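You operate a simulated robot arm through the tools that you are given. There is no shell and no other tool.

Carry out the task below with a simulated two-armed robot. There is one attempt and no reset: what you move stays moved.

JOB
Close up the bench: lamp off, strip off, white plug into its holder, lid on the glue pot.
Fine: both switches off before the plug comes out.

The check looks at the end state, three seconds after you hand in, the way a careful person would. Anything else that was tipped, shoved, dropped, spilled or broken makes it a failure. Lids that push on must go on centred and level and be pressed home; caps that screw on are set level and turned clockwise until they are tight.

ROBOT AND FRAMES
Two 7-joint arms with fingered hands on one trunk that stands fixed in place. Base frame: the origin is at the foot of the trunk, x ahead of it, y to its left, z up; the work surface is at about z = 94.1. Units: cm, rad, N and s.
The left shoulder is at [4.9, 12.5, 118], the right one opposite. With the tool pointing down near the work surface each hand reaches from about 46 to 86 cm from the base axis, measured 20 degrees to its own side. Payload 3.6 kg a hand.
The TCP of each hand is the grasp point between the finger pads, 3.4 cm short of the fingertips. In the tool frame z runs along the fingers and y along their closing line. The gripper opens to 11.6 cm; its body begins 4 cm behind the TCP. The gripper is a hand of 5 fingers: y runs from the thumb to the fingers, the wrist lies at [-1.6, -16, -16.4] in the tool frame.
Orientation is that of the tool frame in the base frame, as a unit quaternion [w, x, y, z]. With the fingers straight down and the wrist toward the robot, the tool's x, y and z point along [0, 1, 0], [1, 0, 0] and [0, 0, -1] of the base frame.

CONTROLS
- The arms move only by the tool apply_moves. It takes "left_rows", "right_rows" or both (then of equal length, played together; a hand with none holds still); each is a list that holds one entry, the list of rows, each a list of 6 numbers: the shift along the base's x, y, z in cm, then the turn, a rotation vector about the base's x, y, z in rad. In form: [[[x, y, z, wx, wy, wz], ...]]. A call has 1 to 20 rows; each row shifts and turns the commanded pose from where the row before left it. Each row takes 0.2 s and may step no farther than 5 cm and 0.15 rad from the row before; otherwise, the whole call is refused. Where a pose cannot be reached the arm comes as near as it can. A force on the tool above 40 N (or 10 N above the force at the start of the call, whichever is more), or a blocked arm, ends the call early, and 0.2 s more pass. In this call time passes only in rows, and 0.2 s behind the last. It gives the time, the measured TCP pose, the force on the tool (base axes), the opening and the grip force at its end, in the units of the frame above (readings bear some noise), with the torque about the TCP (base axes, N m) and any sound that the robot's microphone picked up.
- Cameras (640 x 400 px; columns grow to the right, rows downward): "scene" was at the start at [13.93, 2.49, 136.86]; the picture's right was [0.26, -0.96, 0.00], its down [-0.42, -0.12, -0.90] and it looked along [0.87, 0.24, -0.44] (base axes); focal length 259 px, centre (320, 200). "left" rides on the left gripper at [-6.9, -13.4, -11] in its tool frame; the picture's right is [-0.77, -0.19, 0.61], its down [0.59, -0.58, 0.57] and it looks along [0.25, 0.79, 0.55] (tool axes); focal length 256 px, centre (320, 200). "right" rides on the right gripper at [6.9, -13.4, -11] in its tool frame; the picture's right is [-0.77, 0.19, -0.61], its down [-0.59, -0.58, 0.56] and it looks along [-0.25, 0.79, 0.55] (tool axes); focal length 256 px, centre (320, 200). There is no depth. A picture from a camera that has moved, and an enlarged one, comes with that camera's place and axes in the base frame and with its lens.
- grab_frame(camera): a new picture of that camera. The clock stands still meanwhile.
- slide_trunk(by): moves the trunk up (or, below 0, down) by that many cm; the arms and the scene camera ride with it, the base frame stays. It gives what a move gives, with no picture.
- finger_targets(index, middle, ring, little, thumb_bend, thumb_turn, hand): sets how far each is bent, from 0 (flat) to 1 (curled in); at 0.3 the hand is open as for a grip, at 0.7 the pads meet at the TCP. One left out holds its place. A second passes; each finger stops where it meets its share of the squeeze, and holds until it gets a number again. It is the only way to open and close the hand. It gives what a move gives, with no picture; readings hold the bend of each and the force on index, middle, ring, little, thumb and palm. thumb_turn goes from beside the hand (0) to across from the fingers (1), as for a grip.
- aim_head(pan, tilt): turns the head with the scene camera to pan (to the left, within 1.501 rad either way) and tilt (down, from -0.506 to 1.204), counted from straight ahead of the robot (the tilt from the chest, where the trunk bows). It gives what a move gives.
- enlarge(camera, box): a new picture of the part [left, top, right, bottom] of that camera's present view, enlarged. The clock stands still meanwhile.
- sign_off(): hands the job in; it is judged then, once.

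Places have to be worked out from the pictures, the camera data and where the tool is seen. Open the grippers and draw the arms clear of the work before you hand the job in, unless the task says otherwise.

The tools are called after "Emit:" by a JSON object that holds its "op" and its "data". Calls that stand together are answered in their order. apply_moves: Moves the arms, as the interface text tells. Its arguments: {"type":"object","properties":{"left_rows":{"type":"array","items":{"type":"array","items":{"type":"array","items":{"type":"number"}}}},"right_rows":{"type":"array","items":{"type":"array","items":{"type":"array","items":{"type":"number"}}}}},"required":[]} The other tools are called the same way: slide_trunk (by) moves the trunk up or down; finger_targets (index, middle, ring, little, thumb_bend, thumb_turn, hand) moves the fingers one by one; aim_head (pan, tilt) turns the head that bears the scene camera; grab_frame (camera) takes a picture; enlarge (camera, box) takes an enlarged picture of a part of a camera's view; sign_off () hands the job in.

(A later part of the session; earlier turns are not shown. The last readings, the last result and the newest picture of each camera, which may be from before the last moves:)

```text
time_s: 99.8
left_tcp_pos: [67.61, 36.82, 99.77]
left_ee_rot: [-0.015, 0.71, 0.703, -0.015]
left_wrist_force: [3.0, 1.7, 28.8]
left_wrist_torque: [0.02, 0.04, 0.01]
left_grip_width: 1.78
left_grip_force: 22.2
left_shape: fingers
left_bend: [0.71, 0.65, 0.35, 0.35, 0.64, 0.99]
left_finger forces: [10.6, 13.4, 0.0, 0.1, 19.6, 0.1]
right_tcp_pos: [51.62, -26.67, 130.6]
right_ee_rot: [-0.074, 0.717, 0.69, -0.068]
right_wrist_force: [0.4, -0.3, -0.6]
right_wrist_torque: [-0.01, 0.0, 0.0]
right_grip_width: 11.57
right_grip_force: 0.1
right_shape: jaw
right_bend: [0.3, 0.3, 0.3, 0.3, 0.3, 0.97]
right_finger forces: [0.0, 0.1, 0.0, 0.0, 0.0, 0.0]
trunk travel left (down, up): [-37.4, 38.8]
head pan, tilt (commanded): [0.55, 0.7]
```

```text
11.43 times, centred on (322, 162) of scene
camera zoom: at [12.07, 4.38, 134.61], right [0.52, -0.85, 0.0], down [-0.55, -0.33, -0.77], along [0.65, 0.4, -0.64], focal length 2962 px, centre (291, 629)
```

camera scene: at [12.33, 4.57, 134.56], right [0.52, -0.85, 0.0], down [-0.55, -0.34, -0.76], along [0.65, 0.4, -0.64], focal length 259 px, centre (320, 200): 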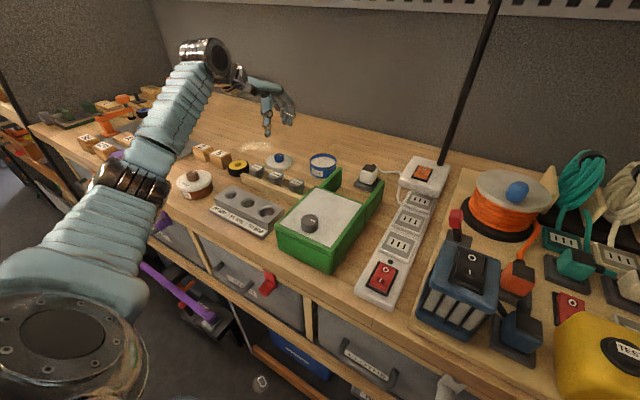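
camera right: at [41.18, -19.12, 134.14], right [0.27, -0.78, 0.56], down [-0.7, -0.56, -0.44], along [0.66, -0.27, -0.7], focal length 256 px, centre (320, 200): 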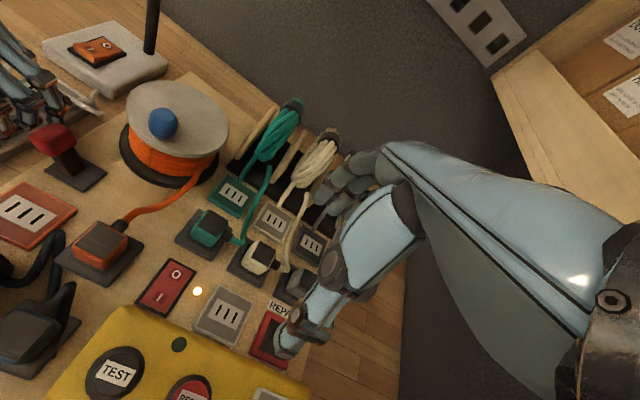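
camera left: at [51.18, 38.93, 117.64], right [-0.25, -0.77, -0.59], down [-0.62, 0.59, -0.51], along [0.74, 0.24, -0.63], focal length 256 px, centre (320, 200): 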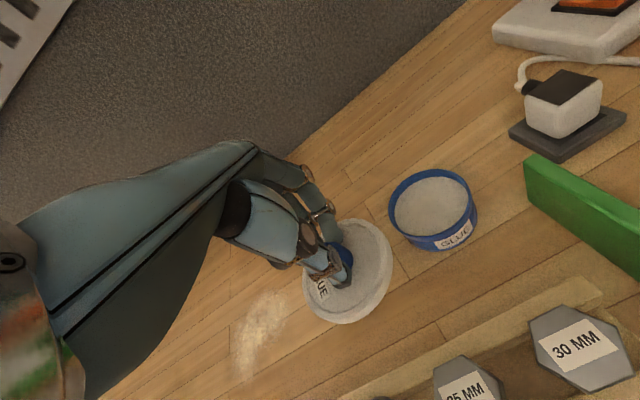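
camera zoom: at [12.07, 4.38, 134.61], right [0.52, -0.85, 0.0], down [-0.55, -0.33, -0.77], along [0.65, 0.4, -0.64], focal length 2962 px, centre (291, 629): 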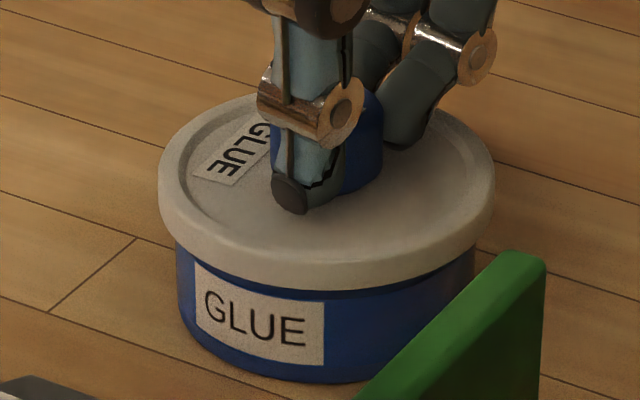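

The fingers slid down the knob at 29 N while the lid stayed put, so it may already be home. I relax, open the pinch, and lift clear to inspect it.

Emit:
{"op": "apply_moves", "data": {"left_rows": [[[0, 0, 0.3, 0, 0, 0], [0, 0, 0.3, 0, 0, 0]]]}}

Emit:
{"op": "finger_targets", "data": {"hand": "left", "index": 0.54, "middle": 0.54, "thumb_bend": 0.54}}

Emit:
{"op": "apply_moves", "data": {"left_rows": [[[0, 0, 1.0, 0, 0, 0], [0, 0, 2.0, 0, 0, 0], [-1, 1, 3.0, 0, 0, 0], [-2, 2, 3.0, 0, 0, 0], [-2, 2, 3.0, 0, 0, 0]]]}}

Emit:
{"op": "enlarge", "data": {"camera": "scene", "box": [300, 145, 345, 180]}}

Emit:
{"op": "grab_frame", "data": {"camera": "left"}}

Emit:
{"op": "grab_frame", "data": {"camera": "scene"}}

```text
time_s: 100.4
left_tcp_pos: [67.52, 36.63, 99.91]
left_ee_rot: [-0.018, 0.71, 0.703, -0.018]
left_wrist_force: [5.7, -0.4, 14.7]
left_wrist_torque: [-0.04, -0.18, 0.01]
left_grip_width: 1.82
left_grip_force: 18.7
left_shape: fingers
left_bend: [0.71, 0.64, 0.35, 0.35, 0.64, 0.99]
left_finger forces: [10.2, 12.3, 0.1, 0.0, 15.6, 0.1]
right_tcp_pos: [51.85, -26.55, 130.56]
right_ee_rot: [-0.074, 0.717, 0.69, -0.068]
right_wrist_force: [-1.0, 0.2, -0.4]
right_wrist_torque: [-0.04, 0.0, 0.01]
right_grip_width: 11.57
right_grip_force: 0.0
right_shape: jaw
right_bend: [0.3, 0.3, 0.3, 0.3, 0.3, 0.97]
right_finger forces: [0.0, 0.1, 0.0, 0.0, 0.0, 0.2]
trunk travel left (down, up): [-37.4, 38.8]
head pan, tilt (commanded): [0.55, 0.7]
```

```text
time_s: 101.4
left_tcp_pos: [67.44, 36.93, 100.05]
left_ee_rot: [-0.017, 0.71, 0.704, -0.018]
left_wrist_force: [-5.1, 1.7, 13.7]
left_wrist_torque: [0.02, -0.04, 0.0]
left_grip_width: 4.01
left_grip_force: 6.8
left_shape: fingers
left_bend: [0.58, 0.56, 0.35, 0.35, 0.54, 0.98]
left_finger forces: [9.7, 3.7, 0.0, 0.0, 0.1, 0.1]
right_tcp_pos: [51.63, -26.44, 130.77]
right_ee_rot: [-0.073, 0.718, 0.689, -0.067]
right_wrist_force: [-0.4, -0.2, 0.1]
right_wrist_torque: [0.0, 0.0, -0.01]
right_grip_width: 11.59
right_grip_force: 0.0
right_shape: jaw
right_bend: [0.3, 0.3, 0.3, 0.3, 0.3, 0.97]
right_finger forces: [0.0, 0.0, 0.1, 0.0, 0.0, 0.1]
trunk travel left (down, up): [-37.4, 38.8]
head pan, tilt (commanded): [0.55, 0.7]
```

```text
time_s: 102.6
left_tcp_pos: [62.39, 41.81, 111.89]
left_ee_rot: [-0.018, 0.71, 0.704, -0.018]
left_wrist_force: [0.8, 0.0, -0.5]
left_wrist_torque: [-0.02, -0.02, -0.01]
left_grip_width: 4.73
left_grip_force: 0.1
left_shape: fingers
left_bend: [0.54, 0.54, 0.35, 0.35, 0.54, 0.98]
left_finger forces: [0.0, 0.0, 0.0, 0.0, 0.0, 0.1]
right_tcp_pos: [51.83, -26.41, 130.61]
right_ee_rot: [-0.073, 0.717, 0.69, -0.068]
right_wrist_force: [0.0, 1.4, 0.0]
right_wrist_torque: [-0.03, 0.0, 0.01]
right_grip_width: 11.61
right_grip_force: 0.0
right_shape: jaw
right_bend: [0.3, 0.3, 0.3, 0.3, 0.3, 0.97]
right_finger forces: [0.0, 0.1, 0.0, 0.0, 0.0, 0.0]
trunk travel left (down, up): [-37.4, 38.8]
head pan, tilt (commanded): [0.55, 0.7]
heard: snap
```

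```text
11.43 times, centred on (322, 162) of scene
camera zoom: at [12.26, 4.61, 134.57], right [0.52, -0.85, 0.0], down [-0.55, -0.34, -0.76], along [0.65, 0.4, -0.64], focal length 2962 px, centre (291, 629)
```

zoom: 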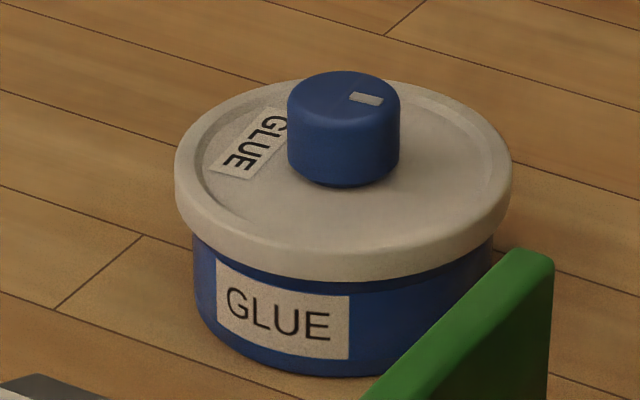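

```text
taken
camera left: at [49.58, 35.0, 123.78], right [-0.22, -0.77, -0.6], down [-0.6, 0.59, -0.54], along [0.77, 0.24, -0.59], focal length 256 px, centre (320, 200)
```

left: 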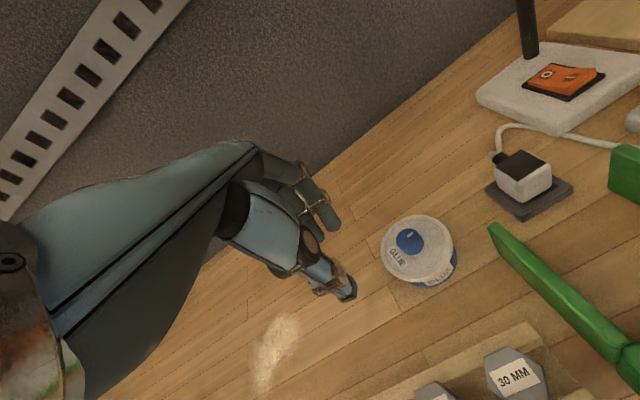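

```text
taken
camera scene: at [12.26, 4.61, 134.57], right [0.52, -0.85, 0.0], down [-0.55, -0.34, -0.76], along [0.65, 0.4, -0.64], focal length 259 px, centre (320, 200)
```

scene: 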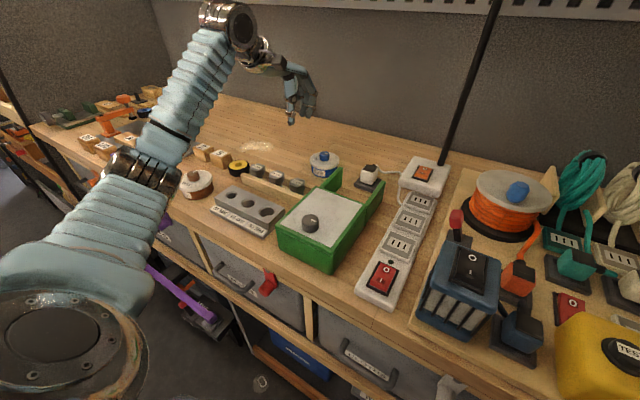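

A snap was heard during release, and the pot shifted a few millimetres. I inspect the lid closely from both cameras to see whether it is home or sprung up.

Emit:
{"op": "enlarge", "data": {"camera": "left", "box": [370, 200, 470, 300]}}

Emit:
{"op": "enlarge", "data": {"camera": "scene", "box": [306, 148, 342, 176]}}

Emit:
{"op": "enlarge", "data": {"camera": "scene", "box": [175, 160, 225, 200]}}

```text
4.00 times, centred on (420, 250) of left
camera zoom: at [49.58, 35.0, 123.78], right [-0.22, -0.77, -0.6], down [-0.6, 0.59, -0.54], along [0.77, 0.24, -0.59], focal length 1024 px, centre (-80, 0)
```

zoom: 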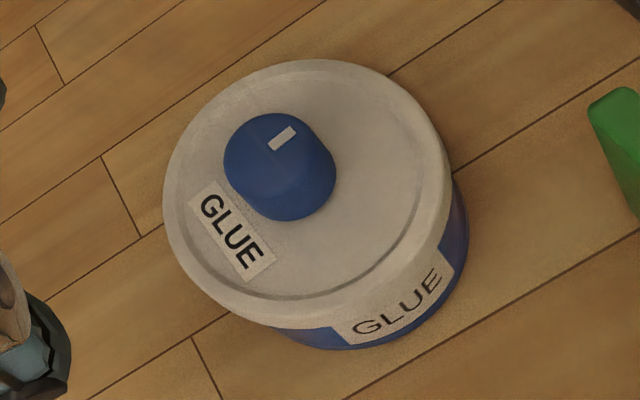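

```text
14.29 times, centred on (324, 162) of scene
camera zoom: at [12.26, 4.61, 134.57], right [0.52, -0.85, 0.0], down [-0.55, -0.34, -0.76], along [0.65, 0.4, -0.64], focal length 3702 px, centre (263, 743)
```

zoom: 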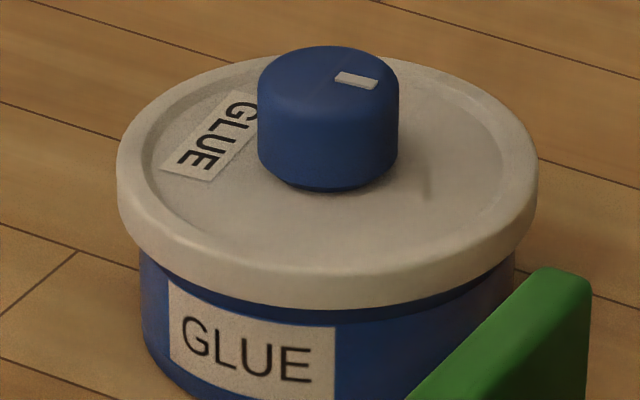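

```text
10.00 times, centred on (200, 180) of scene
camera zoom: at [12.26, 4.61, 134.57], right [0.52, -0.85, 0.0], down [-0.55, -0.34, -0.76], along [0.65, 0.4, -0.64], focal length 2592 px, centre (1520, 400)
```

zoom: 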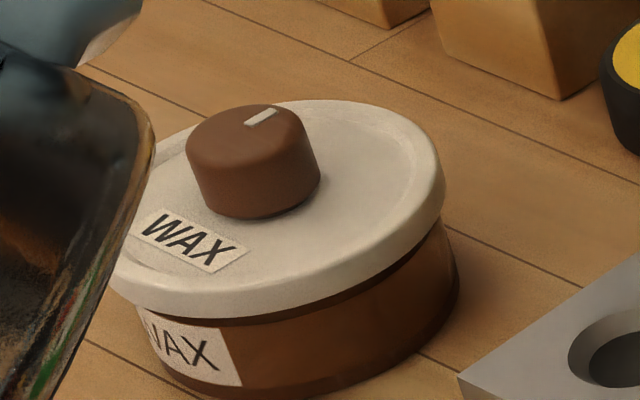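

Compared with the closed WAX pot, the glue lid still stands about 0.3 cm high, so it is not home. I make a fist (thumb aside) to press squarely on the knob, and check the fist's geometry.

Emit:
{"op": "finger_targets", "data": {"hand": "left", "index": 1, "middle": 1, "ring": 1, "little": 1, "thumb_bend": 0.2, "thumb_turn": 0}}

Emit:
{"op": "grab_frame", "data": {"camera": "scene"}}

Emit:
{"op": "enlarge", "data": {"camera": "scene", "box": [240, 40, 350, 180]}}

Emit:
{"op": "grab_frame", "data": {"camera": "left"}}

```text
time_s: 103.6
left_tcp_pos: [62.47, 41.78, 112.09]
left_ee_rot: [-0.017, 0.71, 0.704, -0.017]
left_wrist_force: [0.5, 0.5, 0.1]
left_wrist_torque: [0.01, -0.02, 0.05]
left_grip_width: 9.36
left_grip_force: 0.1
left_shape: fingers
left_bend: [1.0, 1.0, 1.0, 1.0, 0.2, 0.0]
left_finger forces: [0.1, 0.0, 0.0, 0.0, 0.0, 0.0]
right_tcp_pos: [51.89, -26.36, 130.64]
right_ee_rot: [-0.073, 0.717, 0.69, -0.067]
right_wrist_force: [-0.3, 0.9, -0.4]
right_wrist_torque: [-0.03, 0.03, 0.01]
right_grip_width: 11.6
right_grip_force: 0.0
right_shape: jaw
right_bend: [0.3, 0.3, 0.3, 0.3, 0.3, 0.97]
right_finger forces: [0.1, 0.1, 0.0, 0.0, 0.0, 0.0]
trunk travel left (down, up): [-37.4, 38.8]
head pan, tilt (commanded): [0.55, 0.7]
```

```text
taken
camera scene: at [12.34, 4.58, 134.56], right [0.52, -0.85, 0.0], down [-0.55, -0.34, -0.76], along [0.65, 0.4, -0.64], focal length 259 px, centre (320, 200)
```

scene: 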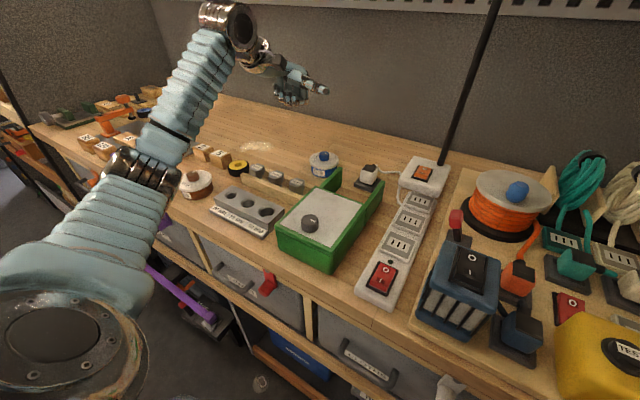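

```text
2.86 times, centred on (295, 110) of scene
camera zoom: at [12.34, 4.58, 134.56], right [0.52, -0.85, 0.0], down [-0.55, -0.34, -0.76], along [0.65, 0.4, -0.64], focal length 740 px, centre (391, 457)
```

zoom: 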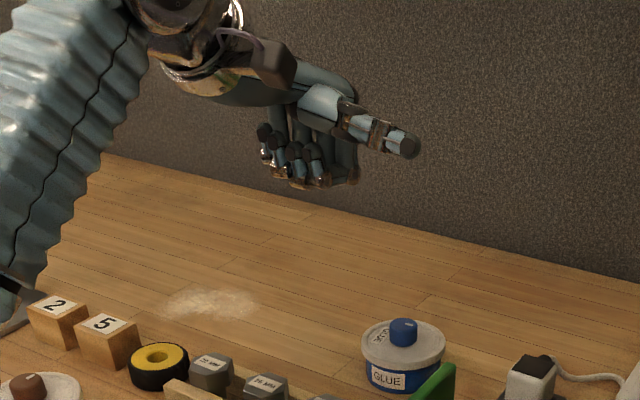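

```text
taken
camera left: at [49.67, 34.98, 123.73], right [-0.22, -0.77, -0.6], down [-0.6, 0.59, -0.54], along [0.77, 0.24, -0.59], focal length 256 px, centre (320, 200)
```

left: 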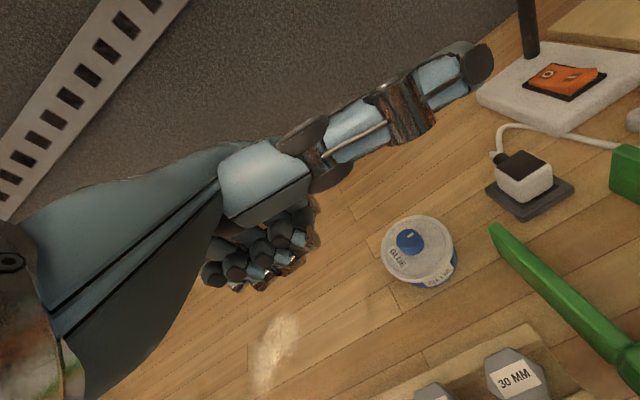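

I zoom on the fist's knuckles in both views to find where they will bear.

Emit:
{"op": "enlarge", "data": {"camera": "left", "box": [190, 170, 330, 300]}}

Emit:
{"op": "enlarge", "data": {"camera": "scene", "box": [270, 70, 330, 115]}}

```text
3.08 times, centred on (260, 235) of left
camera zoom: at [49.67, 34.98, 123.73], right [-0.22, -0.77, -0.6], down [-0.6, 0.59, -0.54], along [0.77, 0.24, -0.59], focal length 788 px, centre (505, 92)
```

zoom: 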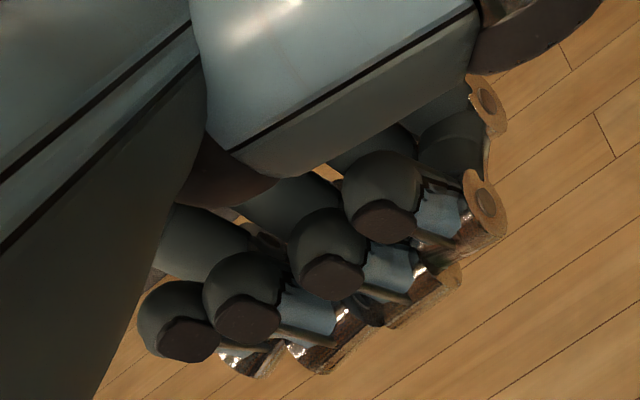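

```text
8.89 times, centred on (300, 92) of scene
camera zoom: at [12.34, 4.58, 134.56], right [0.52, -0.85, 0.0], down [-0.55, -0.34, -0.76], along [0.65, 0.4, -0.64], focal length 2304 px, centre (498, 1156)
```

zoom: 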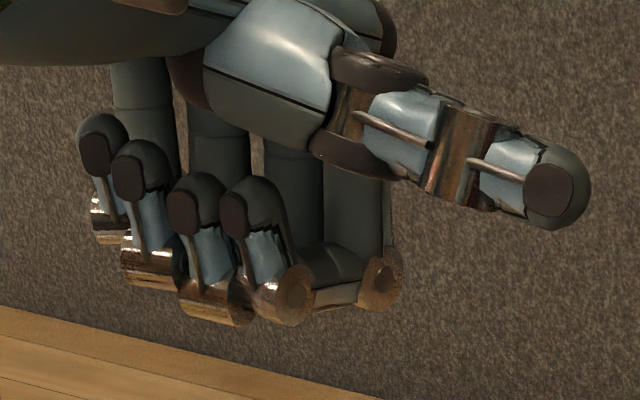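

The fist's lowest line is the row of middle knuckles, about 1.7 cm ahead of the TCP and 0.4 cm below it. I bring that line above the knob centre at (67.25, 36.9).

Emit:
{"op": "apply_moves", "data": {"left_rows": [[[1.06, -1.73, -1.5, 0, 0, 0], [1.06, -1.73, -2.5, 0, 0, 0], [1.06, -1.72, -3.0, 0, 0, 0]]]}}

Emit:
{"op": "enlarge", "data": {"camera": "scene", "box": [280, 110, 360, 180]}}

Emit:
{"op": "grab_frame", "data": {"camera": "left"}}

```text
time_s: 104.4
left_tcp_pos: [65.97, 36.38, 104.92]
left_ee_rot: [-0.018, 0.711, 0.703, -0.018]
left_wrist_force: [0.0, -0.2, 0.1]
left_wrist_torque: [-0.03, 0.02, 0.02]
left_grip_width: 9.37
left_grip_force: 0.0
left_shape: fingers
left_bend: [1.0, 1.0, 1.0, 1.0, 0.2, 0.0]
left_finger forces: [0.0, 0.1, 0.0, 0.0, 0.0, 0.1]
right_tcp_pos: [51.96, -26.49, 130.52]
right_ee_rot: [-0.074, 0.717, 0.69, -0.069]
right_wrist_force: [0.3, -0.1, 0.4]
right_wrist_torque: [0.0, -0.01, -0.01]
right_grip_width: 11.57
right_grip_force: 0.1
right_shape: jaw
right_bend: [0.3, 0.3, 0.3, 0.3, 0.3, 0.97]
right_finger forces: [0.0, 0.0, 0.0, 0.0, 0.0, 0.0]
trunk travel left (down, up): [-37.4, 38.8]
head pan, tilt (commanded): [0.55, 0.7]
```

```text
5.71 times, centred on (320, 145) of scene
camera zoom: at [12.39, 4.53, 134.56], right [0.52, -0.85, 0.0], down [-0.55, -0.34, -0.76], along [0.65, 0.4, -0.64], focal length 1481 px, centre (320, 514)
```

zoom: 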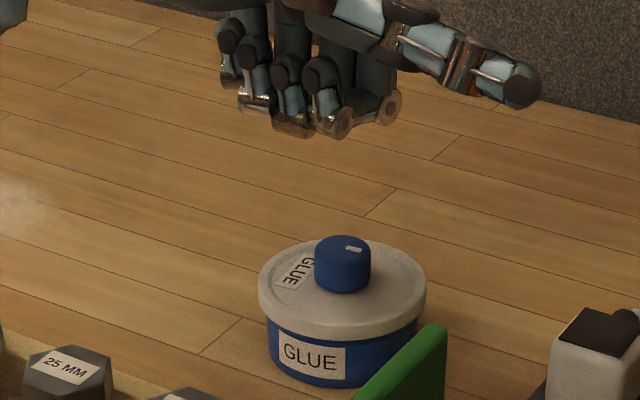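

```text
taken
camera left: at [53.14, 29.68, 116.67], right [-0.22, -0.77, -0.6], down [-0.6, 0.59, -0.54], along [0.77, 0.24, -0.59], focal length 256 px, centre (320, 200)
```

left: 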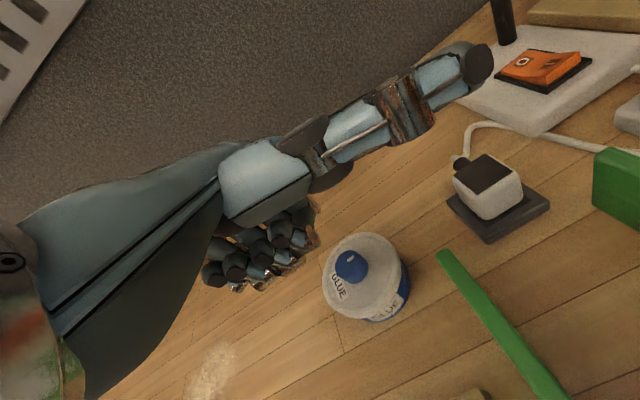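

The middle knuckle is lined up over the knob. I lower the fist to about 1 cm above it and check.

Emit:
{"op": "apply_moves", "data": {"left_rows": [[[-0.15, 0.1, -2.0, 0, 0, 0], [0, 0, -2.0, 0, 0, 0], [0, 0, -1.5, 0, 0, 0]]]}}

Emit:
{"op": "enlarge", "data": {"camera": "scene", "box": [290, 125, 350, 180]}}

Emit:
{"op": "enlarge", "data": {"camera": "left", "box": [240, 180, 380, 300]}}

```text
time_s: 105.2
left_tcp_pos: [65.85, 36.74, 99.4]
left_ee_rot: [-0.018, 0.71, 0.704, -0.017]
left_wrist_force: [0.1, 0.0, -0.7]
left_wrist_torque: [-0.01, -0.02, 0.0]
left_grip_width: 9.4
left_grip_force: 0.0
left_shape: fingers
left_bend: [1.0, 1.0, 1.0, 1.0, 0.2, 0.0]
left_finger forces: [0.1, 0.0, 0.0, 0.0, 0.0, 0.0]
right_tcp_pos: [51.94, -26.51, 130.56]
right_ee_rot: [-0.073, 0.717, 0.69, -0.069]
right_wrist_force: [-0.5, 0.0, 0.7]
right_wrist_torque: [0.0, 0.01, 0.01]
right_grip_width: 11.58
right_grip_force: 0.1
right_shape: jaw
right_bend: [0.3, 0.3, 0.3, 0.3, 0.3, 0.97]
right_finger forces: [0.1, 0.1, 0.0, 0.0, 0.0, 0.1]
trunk travel left (down, up): [-37.4, 38.8]
head pan, tilt (commanded): [0.55, 0.7]
```

```text
7.27 times, centred on (320, 152) of scene
camera zoom: at [12.34, 4.59, 134.56], right [0.52, -0.85, 0.0], down [-0.55, -0.34, -0.76], along [0.65, 0.4, -0.64], focal length 1885 px, centre (320, 546)
```

zoom: 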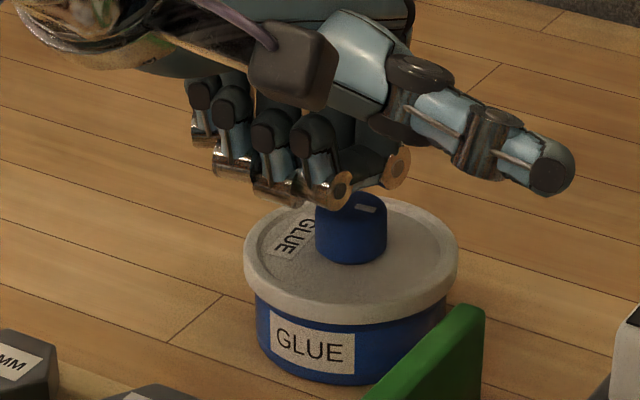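

```text
3.33 times, centred on (310, 240) of left
camera zoom: at [52.91, 30.01, 111.13], right [-0.22, -0.77, -0.6], down [-0.6, 0.59, -0.54], along [0.77, 0.24, -0.59], focal length 853 px, centre (353, 67)
```

zoom: 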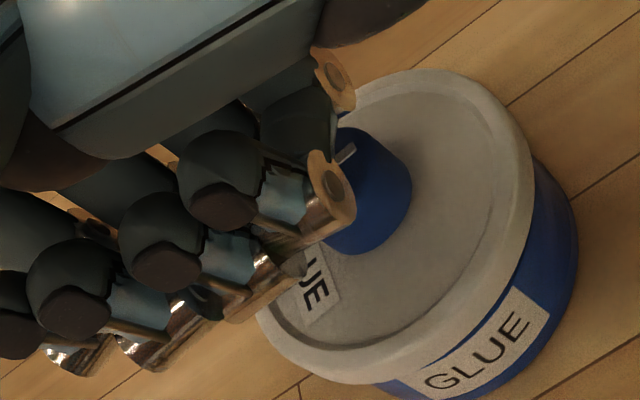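

Both views show the index's curled middle segment centred over the knob. I lower onto it and press in small steps, listening for the snap.

Emit:
{"op": "apply_moves", "data": {"left_rows": [[[0, -0.2, -0.5, 0, 0, 0], [0, 0, -0.3, 0, 0, 0], [0, 0, -0.2, 0, 0, 0]]]}}

Emit:
{"op": "enlarge", "data": {"camera": "scene", "box": [290, 125, 350, 180]}}

```text
time_s: 106.0
left_tcp_pos: [65.57, 36.57, 98.46]
left_ee_rot: [-0.018, 0.71, 0.704, -0.017]
left_wrist_force: [-0.6, -0.3, 0.0]
left_wrist_torque: [0.0, 0.03, -0.02]
left_grip_width: 9.37
left_grip_force: 0.0
left_shape: fingers
left_bend: [1.0, 1.0, 1.0, 1.0, 0.2, 0.0]
left_finger forces: [0.1, 0.0, 0.0, 0.0, 0.0, 0.0]
right_tcp_pos: [51.92, -26.44, 130.56]
right_ee_rot: [-0.073, 0.717, 0.69, -0.068]
right_wrist_force: [0.4, 0.7, -0.1]
right_wrist_torque: [-0.01, -0.02, -0.01]
right_grip_width: 11.6
right_grip_force: 0.0
right_shape: jaw
right_bend: [0.3, 0.3, 0.3, 0.3, 0.3, 0.97]
right_finger forces: [0.0, 0.0, 0.1, 0.0, 0.1, 0.0]
trunk travel left (down, up): [-37.4, 38.8]
head pan, tilt (commanded): [0.55, 0.7]
```

```text
7.27 times, centred on (320, 152) of scene
camera zoom: at [12.34, 4.57, 134.56], right [0.52, -0.85, 0.0], down [-0.55, -0.34, -0.76], along [0.65, 0.4, -0.64], focal length 1885 px, centre (320, 546)
```

zoom: 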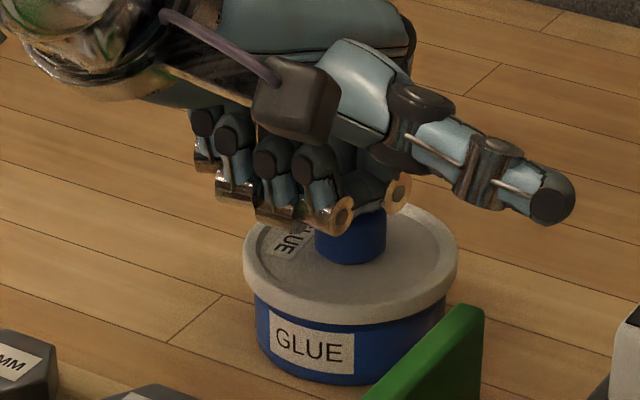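

The knuckles are almost on the knob. I continue in 0.2 cm steps.

Emit:
{"op": "apply_moves", "data": {"left_rows": [[[0, 0, -0.2, 0, 0, 0], [0, 0, -0.2, 0, 0, 0], [0, 0, -0.2, 0, 0, 0]]]}}

Emit:
{"op": "enlarge", "data": {"camera": "scene", "box": [290, 125, 350, 180]}}

```text
time_s: 106.8
left_tcp_pos: [65.61, 36.58, 98.33]
left_ee_rot: [-0.014, 0.71, 0.704, -0.014]
left_wrist_force: [1.8, 1.0, 18.4]
left_wrist_torque: [0.22, -0.31, -0.01]
left_grip_width: 9.38
left_grip_force: 9.2
left_shape: fingers
left_bend: [1.0, 1.0, 1.0, 1.0, 0.2, 0.0]
left_finger forces: [0.0, 18.5, 0.0, 0.0, 0.1, 0.0]
right_tcp_pos: [51.73, -26.55, 130.66]
right_ee_rot: [-0.073, 0.717, 0.69, -0.067]
right_wrist_force: [0.4, -0.4, 0.3]
right_wrist_torque: [0.0, 0.02, 0.0]
right_grip_width: 11.58
right_grip_force: 0.1
right_shape: jaw
right_bend: [0.3, 0.3, 0.3, 0.3, 0.3, 0.97]
right_finger forces: [0.1, 0.0, 0.0, 0.1, 0.1, 0.0]
trunk travel left (down, up): [-37.4, 38.8]
head pan, tilt (commanded): [0.55, 0.7]
```

```text
7.27 times, centred on (320, 152) of scene
camera zoom: at [12.16, 4.47, 134.61], right [0.52, -0.85, 0.0], down [-0.55, -0.34, -0.77], along [0.65, 0.4, -0.64], focal length 1885 px, centre (320, 546)
```

zoom: 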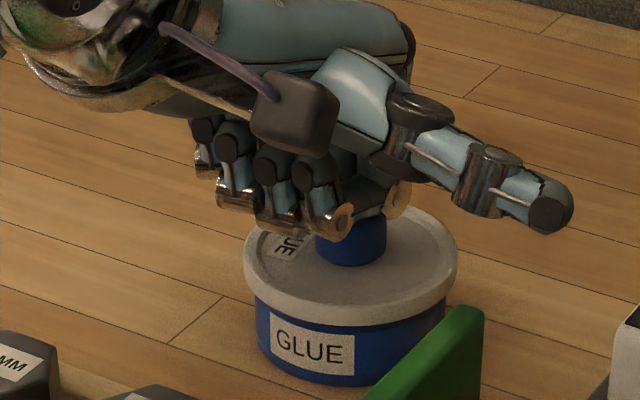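

The load (18 N) is carried by the middle finger at the knob's left side. I lift, shift 1.1 cm right so that finger bears on the knob's centre, and come down again.

Emit:
{"op": "apply_moves", "data": {"left_rows": [[[0, 0, 0.8, 0, 0, 0], [0, -1.1, 0.3, 0, 0, 0], [0, 0, -0.5, 0, 0, 0]]]}}

Emit:
{"op": "enlarge", "data": {"camera": "scene", "box": [290, 125, 350, 180]}}

Emit:
{"op": "enlarge", "data": {"camera": "left", "box": [240, 180, 380, 300]}}

```text
time_s: 107.6
left_tcp_pos: [65.56, 35.34, 98.3]
left_ee_rot: [-0.018, 0.71, 0.703, -0.018]
left_wrist_force: [-0.1, -1.1, 2.4]
left_wrist_torque: [0.03, -0.06, -0.02]
left_grip_width: 9.36
left_grip_force: 1.4
left_shape: fingers
left_bend: [1.0, 1.0, 1.0, 1.0, 0.2, 0.0]
left_finger forces: [0.0, 2.8, 0.0, 0.1, 0.1, 0.0]
right_tcp_pos: [51.88, -26.39, 130.56]
right_ee_rot: [-0.073, 0.717, 0.69, -0.069]
right_wrist_force: [-0.9, -0.2, -0.6]
right_wrist_torque: [0.0, 0.02, 0.04]
right_grip_width: 11.58
right_grip_force: 0.1
right_shape: jaw
right_bend: [0.3, 0.3, 0.3, 0.3, 0.3, 0.97]
right_finger forces: [0.1, 0.1, 0.0, 0.0, 0.0, 0.0]
trunk travel left (down, up): [-37.4, 38.8]
head pan, tilt (commanded): [0.55, 0.7]
```

```text
7.27 times, centred on (320, 152) of scene
camera zoom: at [12.3, 4.56, 134.56], right [0.52, -0.85, 0.0], down [-0.55, -0.34, -0.76], along [0.65, 0.4, -0.64], focal length 1885 px, centre (320, 546)
```

zoom: 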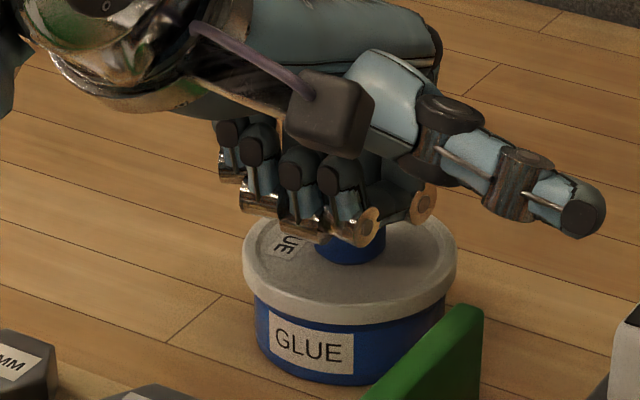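

```text
3.33 times, centred on (310, 240) of left
camera zoom: at [52.73, 28.73, 110.13], right [-0.22, -0.77, -0.6], down [-0.6, 0.59, -0.54], along [0.77, 0.24, -0.59], focal length 853 px, centre (353, 67)
```

zoom: 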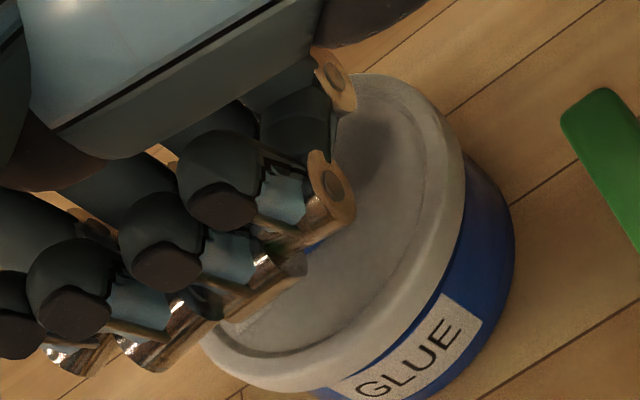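

The middle finger rests on the knob's centre now. I press down in steps up to about 35 N.

Emit:
{"op": "apply_moves", "data": {"left_rows": [[[0, 0, -0.2, 0, 0, 0], [0, 0, -0.2, 0, 0, 0], [0, 0, -0.2, 0, 0, 0]]]}}

Emit:
{"op": "enlarge", "data": {"camera": "scene", "box": [290, 125, 350, 180]}}

```text
time_s: 108.4
left_tcp_pos: [65.51, 35.53, 98.37]
left_ee_rot: [-0.014, 0.71, 0.704, -0.013]
left_wrist_force: [1.9, -0.3, 23.4]
left_wrist_torque: [0.29, -0.41, -0.03]
left_grip_width: 9.36
left_grip_force: 12.1
left_shape: fingers
left_bend: [1.0, 1.0, 1.0, 1.0, 0.2, 0.0]
left_finger forces: [0.0, 23.8, 0.1, 0.0, 0.0, 0.0]
right_tcp_pos: [51.7, -26.58, 130.78]
right_ee_rot: [-0.074, 0.717, 0.689, -0.067]
right_wrist_force: [1.0, -0.8, -0.6]
right_wrist_torque: [0.02, 0.0, 0.01]
right_grip_width: 11.6
right_grip_force: 0.0
right_shape: jaw
right_bend: [0.3, 0.3, 0.3, 0.3, 0.3, 0.97]
right_finger forces: [0.1, 0.0, 0.0, 0.1, 0.0, 0.0]
trunk travel left (down, up): [-37.4, 38.8]
head pan, tilt (commanded): [0.55, 0.7]
```

```text
7.27 times, centred on (320, 152) of scene
camera zoom: at [12.09, 4.42, 134.63], right [0.52, -0.85, 0.0], down [-0.55, -0.34, -0.77], along [0.65, 0.4, -0.64], focal length 1885 px, centre (320, 546)
```

zoom: 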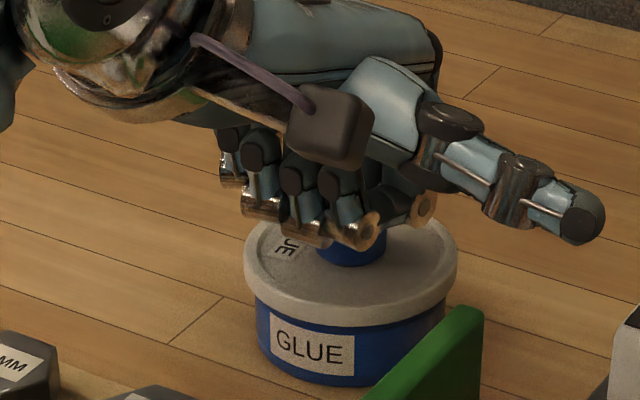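

The torque reading puts the contact at (67.3, 36.8), right on the knob's centre. I press further toward the limit.

Emit:
{"op": "apply_moves", "data": {"left_rows": [[[0, 0, -0.15, 0, 0, 0], [0, 0, -0.15, 0, 0, 0]]]}}

Emit:
{"op": "enlarge", "data": {"camera": "scene", "box": [290, 125, 350, 180]}}

```text
time_s: 109.0
left_tcp_pos: [65.74, 35.33, 98.23]
left_ee_rot: [-0.013, 0.71, 0.704, -0.012]
left_wrist_force: [2.0, 3.8, 37.6]
left_wrist_torque: [0.43, -0.63, 0.03]
left_grip_width: 9.36
left_grip_force: 18.3
left_shape: fingers
left_bend: [1.0, 1.0, 1.0, 1.0, 0.2, 0.0]
left_finger forces: [0.0, 36.3, 0.0, 0.1, 0.1, 0.0]
right_tcp_pos: [51.54, -26.62, 130.72]
right_ee_rot: [-0.073, 0.717, 0.69, -0.066]
right_wrist_force: [0.1, 0.0, -1.2]
right_wrist_torque: [-0.04, 0.0, -0.01]
right_grip_width: 11.6
right_grip_force: 0.1
right_shape: jaw
right_bend: [0.3, 0.3, 0.3, 0.3, 0.3, 0.97]
right_finger forces: [0.0, 0.0, 0.0, 0.0, 0.1, 0.0]
trunk travel left (down, up): [-37.4, 38.8]
head pan, tilt (commanded): [0.55, 0.7]
```

```text
7.27 times, centred on (320, 152) of scene
camera zoom: at [11.94, 4.4, 134.64], right [0.52, -0.85, 0.0], down [-0.55, -0.34, -0.77], along [0.65, 0.4, -0.64], focal length 1885 px, centre (320, 546)
```

zoom: 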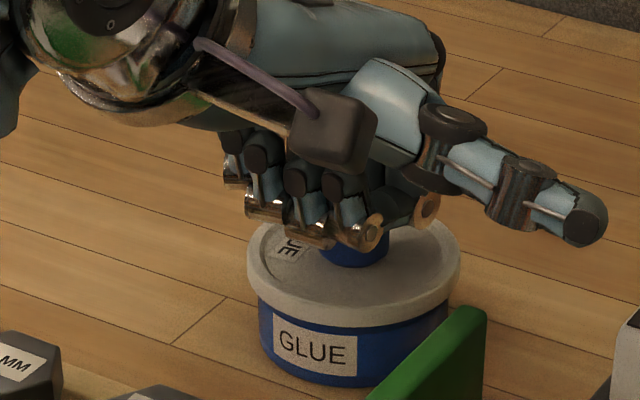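

At 37.6 N nothing gives, which suggests the lid is seated. I compare the skirt-to-label gap now, under load, with the earlier view.

Emit:
{"op": "enlarge", "data": {"camera": "scene", "box": [300, 145, 345, 180]}}

Emit:
{"op": "enlarge", "data": {"camera": "scene", "box": [310, 160, 340, 180]}}

```text
11.43 times, centred on (322, 162) of scene
camera zoom: at [11.94, 4.4, 134.64], right [0.52, -0.85, 0.0], down [-0.55, -0.34, -0.77], along [0.65, 0.4, -0.64], focal length 2962 px, centre (291, 629)
```

zoom: 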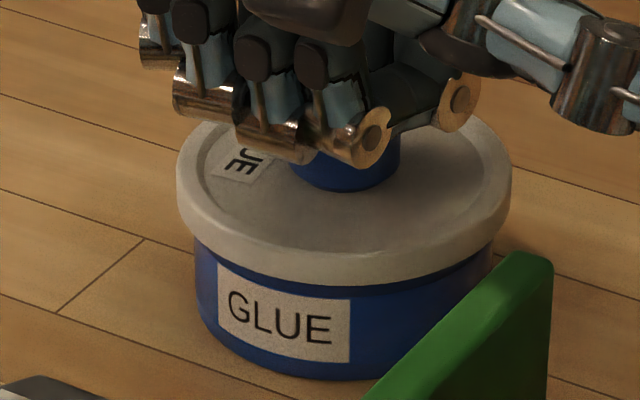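

```text
16.00 times, centred on (325, 170) of scene
camera zoom: at [11.94, 4.4, 134.64], right [0.52, -0.85, 0.0], down [-0.55, -0.34, -0.77], along [0.65, 0.4, -0.64], focal length 4146 px, centre (240, 680)
```

zoom: 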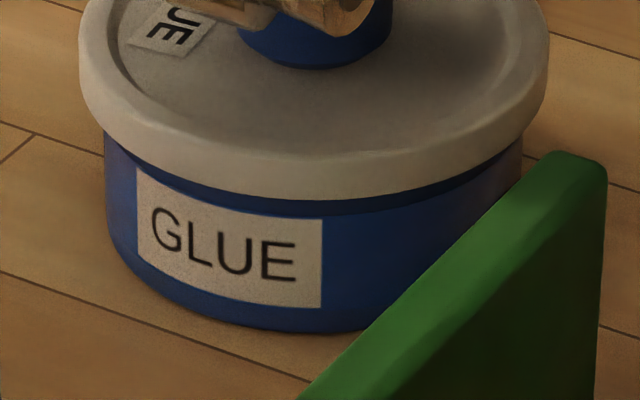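

Under load the gap is even all round (about 16–19 px at this zoom). I raise the fist clear and check whether the lid stays down.

Emit:
{"op": "apply_moves", "data": {"left_rows": [[[0, 0, 0.5, 0, 0, 0], [0, 0, 1.0, 0, 0, 0], [0, 0, 2.0, 0, 0, 0], [-1, 1, 3.0, 0, 0, 0], [-2, 2, 3.0, 0, 0, 0]]]}}

Emit:
{"op": "enlarge", "data": {"camera": "scene", "box": [310, 160, 340, 180]}}

Emit:
{"op": "enlarge", "data": {"camera": "scene", "box": [302, 146, 352, 180]}}

Emit:
{"op": "enlarge", "data": {"camera": "left", "box": [340, 200, 440, 300]}}

```text
time_s: 110.2
left_tcp_pos: [62.61, 38.48, 107.0]
left_ee_rot: [-0.017, 0.709, 0.704, -0.018]
left_wrist_force: [1.2, 0.7, -0.2]
left_wrist_torque: [0.04, -0.03, 0.0]
left_grip_width: 9.37
left_grip_force: 0.1
left_shape: fingers
left_bend: [1.0, 1.0, 1.0, 1.0, 0.2, 0.0]
left_finger forces: [0.0, 0.1, 0.0, 0.0, 0.0, 0.0]
right_tcp_pos: [51.95, -26.23, 130.69]
right_ee_rot: [-0.073, 0.718, 0.689, -0.067]
right_wrist_force: [-0.4, -0.1, -0.8]
right_wrist_torque: [-0.03, -0.02, -0.02]
right_grip_width: 11.6
right_grip_force: 0.0
right_shape: jaw
right_bend: [0.3, 0.3, 0.3, 0.3, 0.3, 0.97]
right_finger forces: [0.0, 0.1, 0.0, 0.0, 0.1, 0.0]
trunk travel left (down, up): [-37.4, 38.8]
head pan, tilt (commanded): [0.55, 0.7]
```

```text
16.00 times, centred on (325, 170) of scene
camera zoom: at [12.24, 4.64, 134.57], right [0.52, -0.85, 0.0], down [-0.55, -0.34, -0.76], along [0.65, 0.4, -0.64], focal length 4146 px, centre (240, 680)
```

zoom: 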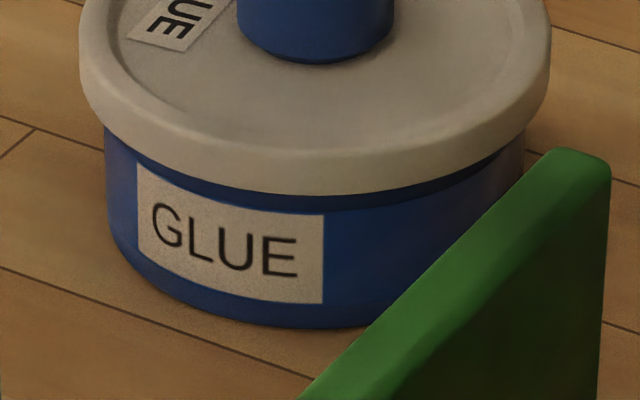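

```text
11.76 times, centred on (327, 163) of scene
camera zoom: at [12.24, 4.64, 134.57], right [0.52, -0.85, 0.0], down [-0.55, -0.34, -0.76], along [0.65, 0.4, -0.64], focal length 3049 px, centre (238, 635)
```

zoom: 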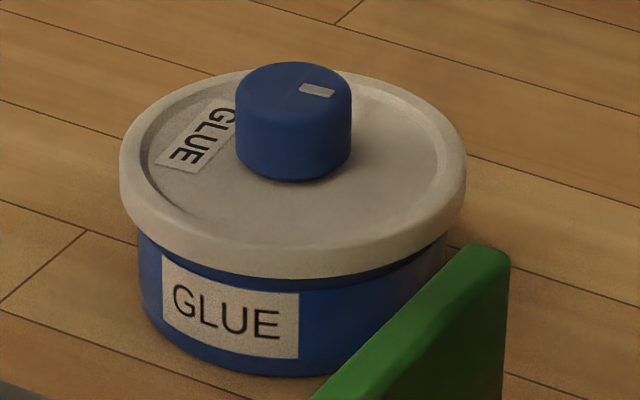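

```text
4.00 times, centred on (390, 250) of left
camera zoom: at [49.76, 31.83, 118.81], right [-0.22, -0.77, -0.6], down [-0.6, 0.59, -0.54], along [0.77, 0.24, -0.59], focal length 1024 px, centre (40, 0)
```

zoom: 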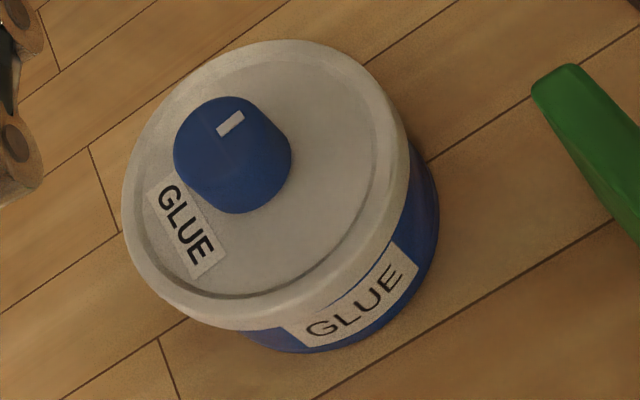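

The lid stays down, level and concentric, with the same gap after unloading. I now open the left hand and draw it back toward its starting place, keeping clear of everything.

Emit:
{"op": "apply_moves", "data": {"left_rows": [[[-2, 0.5, 3, 0, 0, 0], [-3, 0.5, 3, 0, -0.025, 0], [-3, 0, 3, 0, -0.025, 0], [-3, 0, 2, 0, 0, 0], [-3, 0, 2, 0, 0, 0], [-2, 0, 1, 0, 0, 0]]]}}

Emit:
{"op": "finger_targets", "data": {"hand": "left", "index": 0.3, "middle": 0.3, "ring": 0.3, "little": 0.3, "thumb_bend": 0.3, "thumb_turn": 0.97}}

Emit:
{"op": "grab_frame", "data": {"camera": "left"}}

Emit:
{"op": "grab_frame", "data": {"camera": "scene"}}

```text
time_s: 111.6
left_tcp_pos: [46.45, 39.59, 121.01]
left_ee_rot: [0.0, 0.71, 0.704, 0.0]
left_wrist_force: [0.2, 0.3, -0.5]
left_wrist_torque: [0.03, 0.0, -0.04]
left_grip_width: 9.36
left_grip_force: 0.1
left_shape: fingers
left_bend: [1.0, 1.0, 1.0, 1.0, 0.2, 0.0]
left_finger forces: [0.0, 0.0, 0.0, 0.0, 0.0, 0.1]
right_tcp_pos: [51.89, -26.5, 130.52]
right_ee_rot: [-0.074, 0.717, 0.69, -0.068]
right_wrist_force: [0.5, -0.7, -0.3]
right_wrist_torque: [-0.03, 0.0, -0.01]
right_grip_width: 11.57
right_grip_force: 0.0
right_shape: jaw
right_bend: [0.3, 0.3, 0.3, 0.3, 0.3, 0.97]
right_finger forces: [0.0, 0.0, 0.1, 0.0, 0.0, 0.0]
trunk travel left (down, up): [-37.4, 38.8]
head pan, tilt (commanded): [0.55, 0.7]
```

```text
time_s: 112.6
left_tcp_pos: [46.54, 39.46, 120.95]
left_ee_rot: [0.001, 0.71, 0.704, 0.0]
left_wrist_force: [-0.7, -0.5, -0.6]
left_wrist_torque: [-0.01, 0.01, 0.03]
left_grip_width: 11.77
left_grip_force: 0.1
left_shape: fingers
left_bend: [0.3, 0.3, 0.3, 0.3, 0.3, 0.94]
left_finger forces: [0.0, 0.1, 0.0, 0.0, 0.0, 0.0]
right_tcp_pos: [51.85, -26.52, 130.64]
right_ee_rot: [-0.073, 0.717, 0.69, -0.068]
right_wrist_force: [0.6, 0.1, -0.3]
right_wrist_torque: [-0.02, -0.02, -0.01]
right_grip_width: 11.59
right_grip_force: 0.0
right_shape: jaw
right_bend: [0.3, 0.3, 0.3, 0.3, 0.3, 0.97]
right_finger forces: [0.0, 0.0, 0.1, 0.0, 0.0, 0.1]
trunk travel left (down, up): [-37.4, 38.8]
head pan, tilt (commanded): [0.55, 0.7]
```

```text
taken
camera left: at [33.14, 32.79, 132.13], right [-0.19, -0.77, -0.61], down [-0.57, 0.59, -0.57], along [0.8, 0.24, -0.55], focal length 256 px, centre (320, 200)
```

left: 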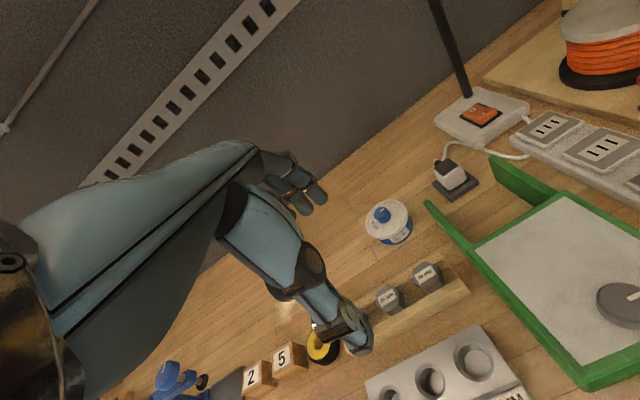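

```text
taken
camera scene: at [12.33, 4.58, 134.56], right [0.52, -0.85, 0.0], down [-0.55, -0.34, -0.76], along [0.65, 0.4, -0.64], focal length 259 px, centre (320, 200)
```

scene: 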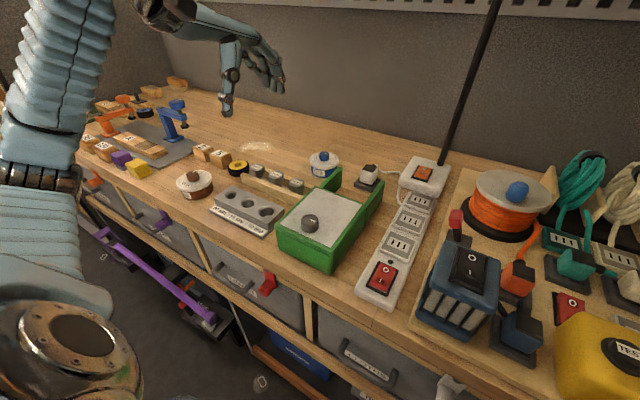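

Both hands are open and back. I examine the finished items up close: plug in holder, lid on pot, both switches, and the WAX pot as a reference.

Emit:
{"op": "enlarge", "data": {"camera": "left", "box": [400, 80, 540, 210]}}

Emit:
{"op": "enlarge", "data": {"camera": "left", "box": [350, 185, 430, 255]}}

Emit:
{"op": "enlarge", "data": {"camera": "scene", "box": [165, 160, 225, 205]}}

Emit:
{"op": "enlarge", "data": {"camera": "scene", "box": [340, 140, 460, 215]}}

Emit:
{"op": "enlarge", "data": {"camera": "scene", "box": [340, 215, 460, 310]}}

```text
3.08 times, centred on (470, 145) of left
camera zoom: at [33.14, 32.79, 132.13], right [-0.19, -0.77, -0.61], down [-0.57, 0.59, -0.57], along [0.8, 0.24, -0.55], focal length 788 px, centre (-142, 369)
```

zoom: 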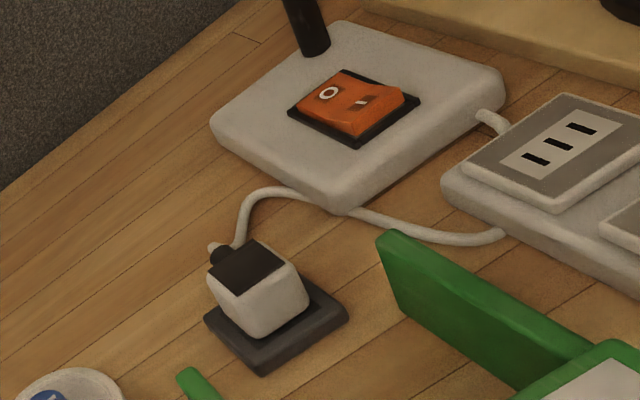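

```text
5.71 times, centred on (390, 220) of left
camera zoom: at [33.14, 32.79, 132.13], right [-0.19, -0.77, -0.61], down [-0.57, 0.59, -0.57], along [0.8, 0.24, -0.55], focal length 1463 px, centre (-80, 86)
```

zoom: 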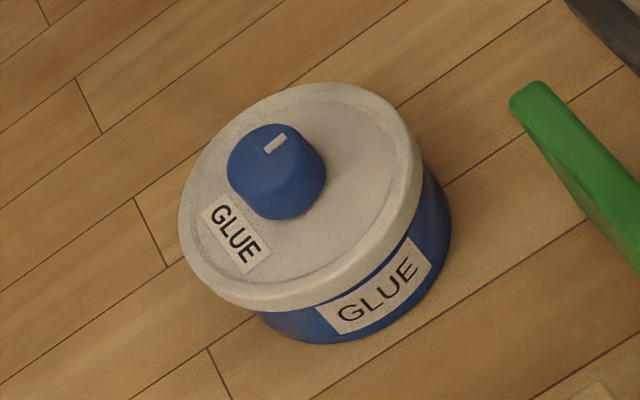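

```text
8.89 times, centred on (195, 182) of scene
camera zoom: at [12.33, 4.58, 134.56], right [0.52, -0.85, 0.0], down [-0.55, -0.34, -0.76], along [0.65, 0.4, -0.64], focal length 2304 px, centre (1431, 356)
```

zoom: 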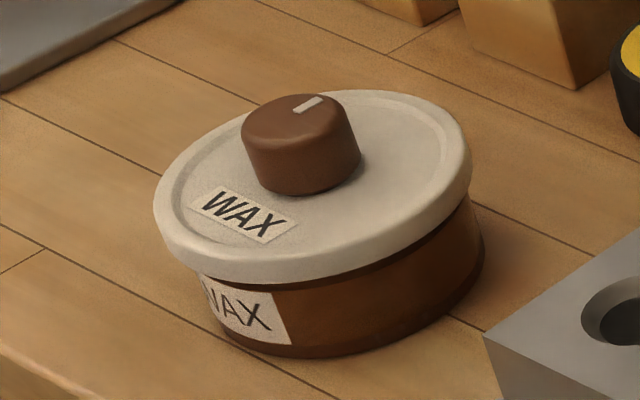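

```text
5.33 times, centred on (400, 178) of scene
camera zoom: at [12.33, 4.58, 134.56], right [0.52, -0.85, 0.0], down [-0.55, -0.34, -0.76], along [0.65, 0.4, -0.64], focal length 1382 px, centre (-107, 320)
```

zoom: 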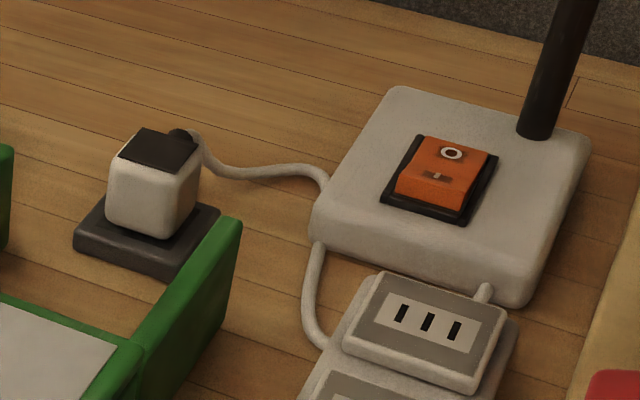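

```text
4.21 times, centred on (400, 262) of scene
camera zoom: at [12.33, 4.58, 134.56], right [0.52, -0.85, 0.0], down [-0.55, -0.34, -0.76], along [0.65, 0.4, -0.64], focal length 1091 px, centre (-17, -63)
```

zoom: 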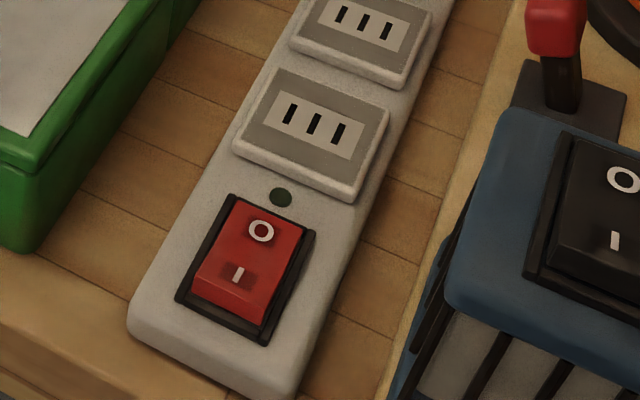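

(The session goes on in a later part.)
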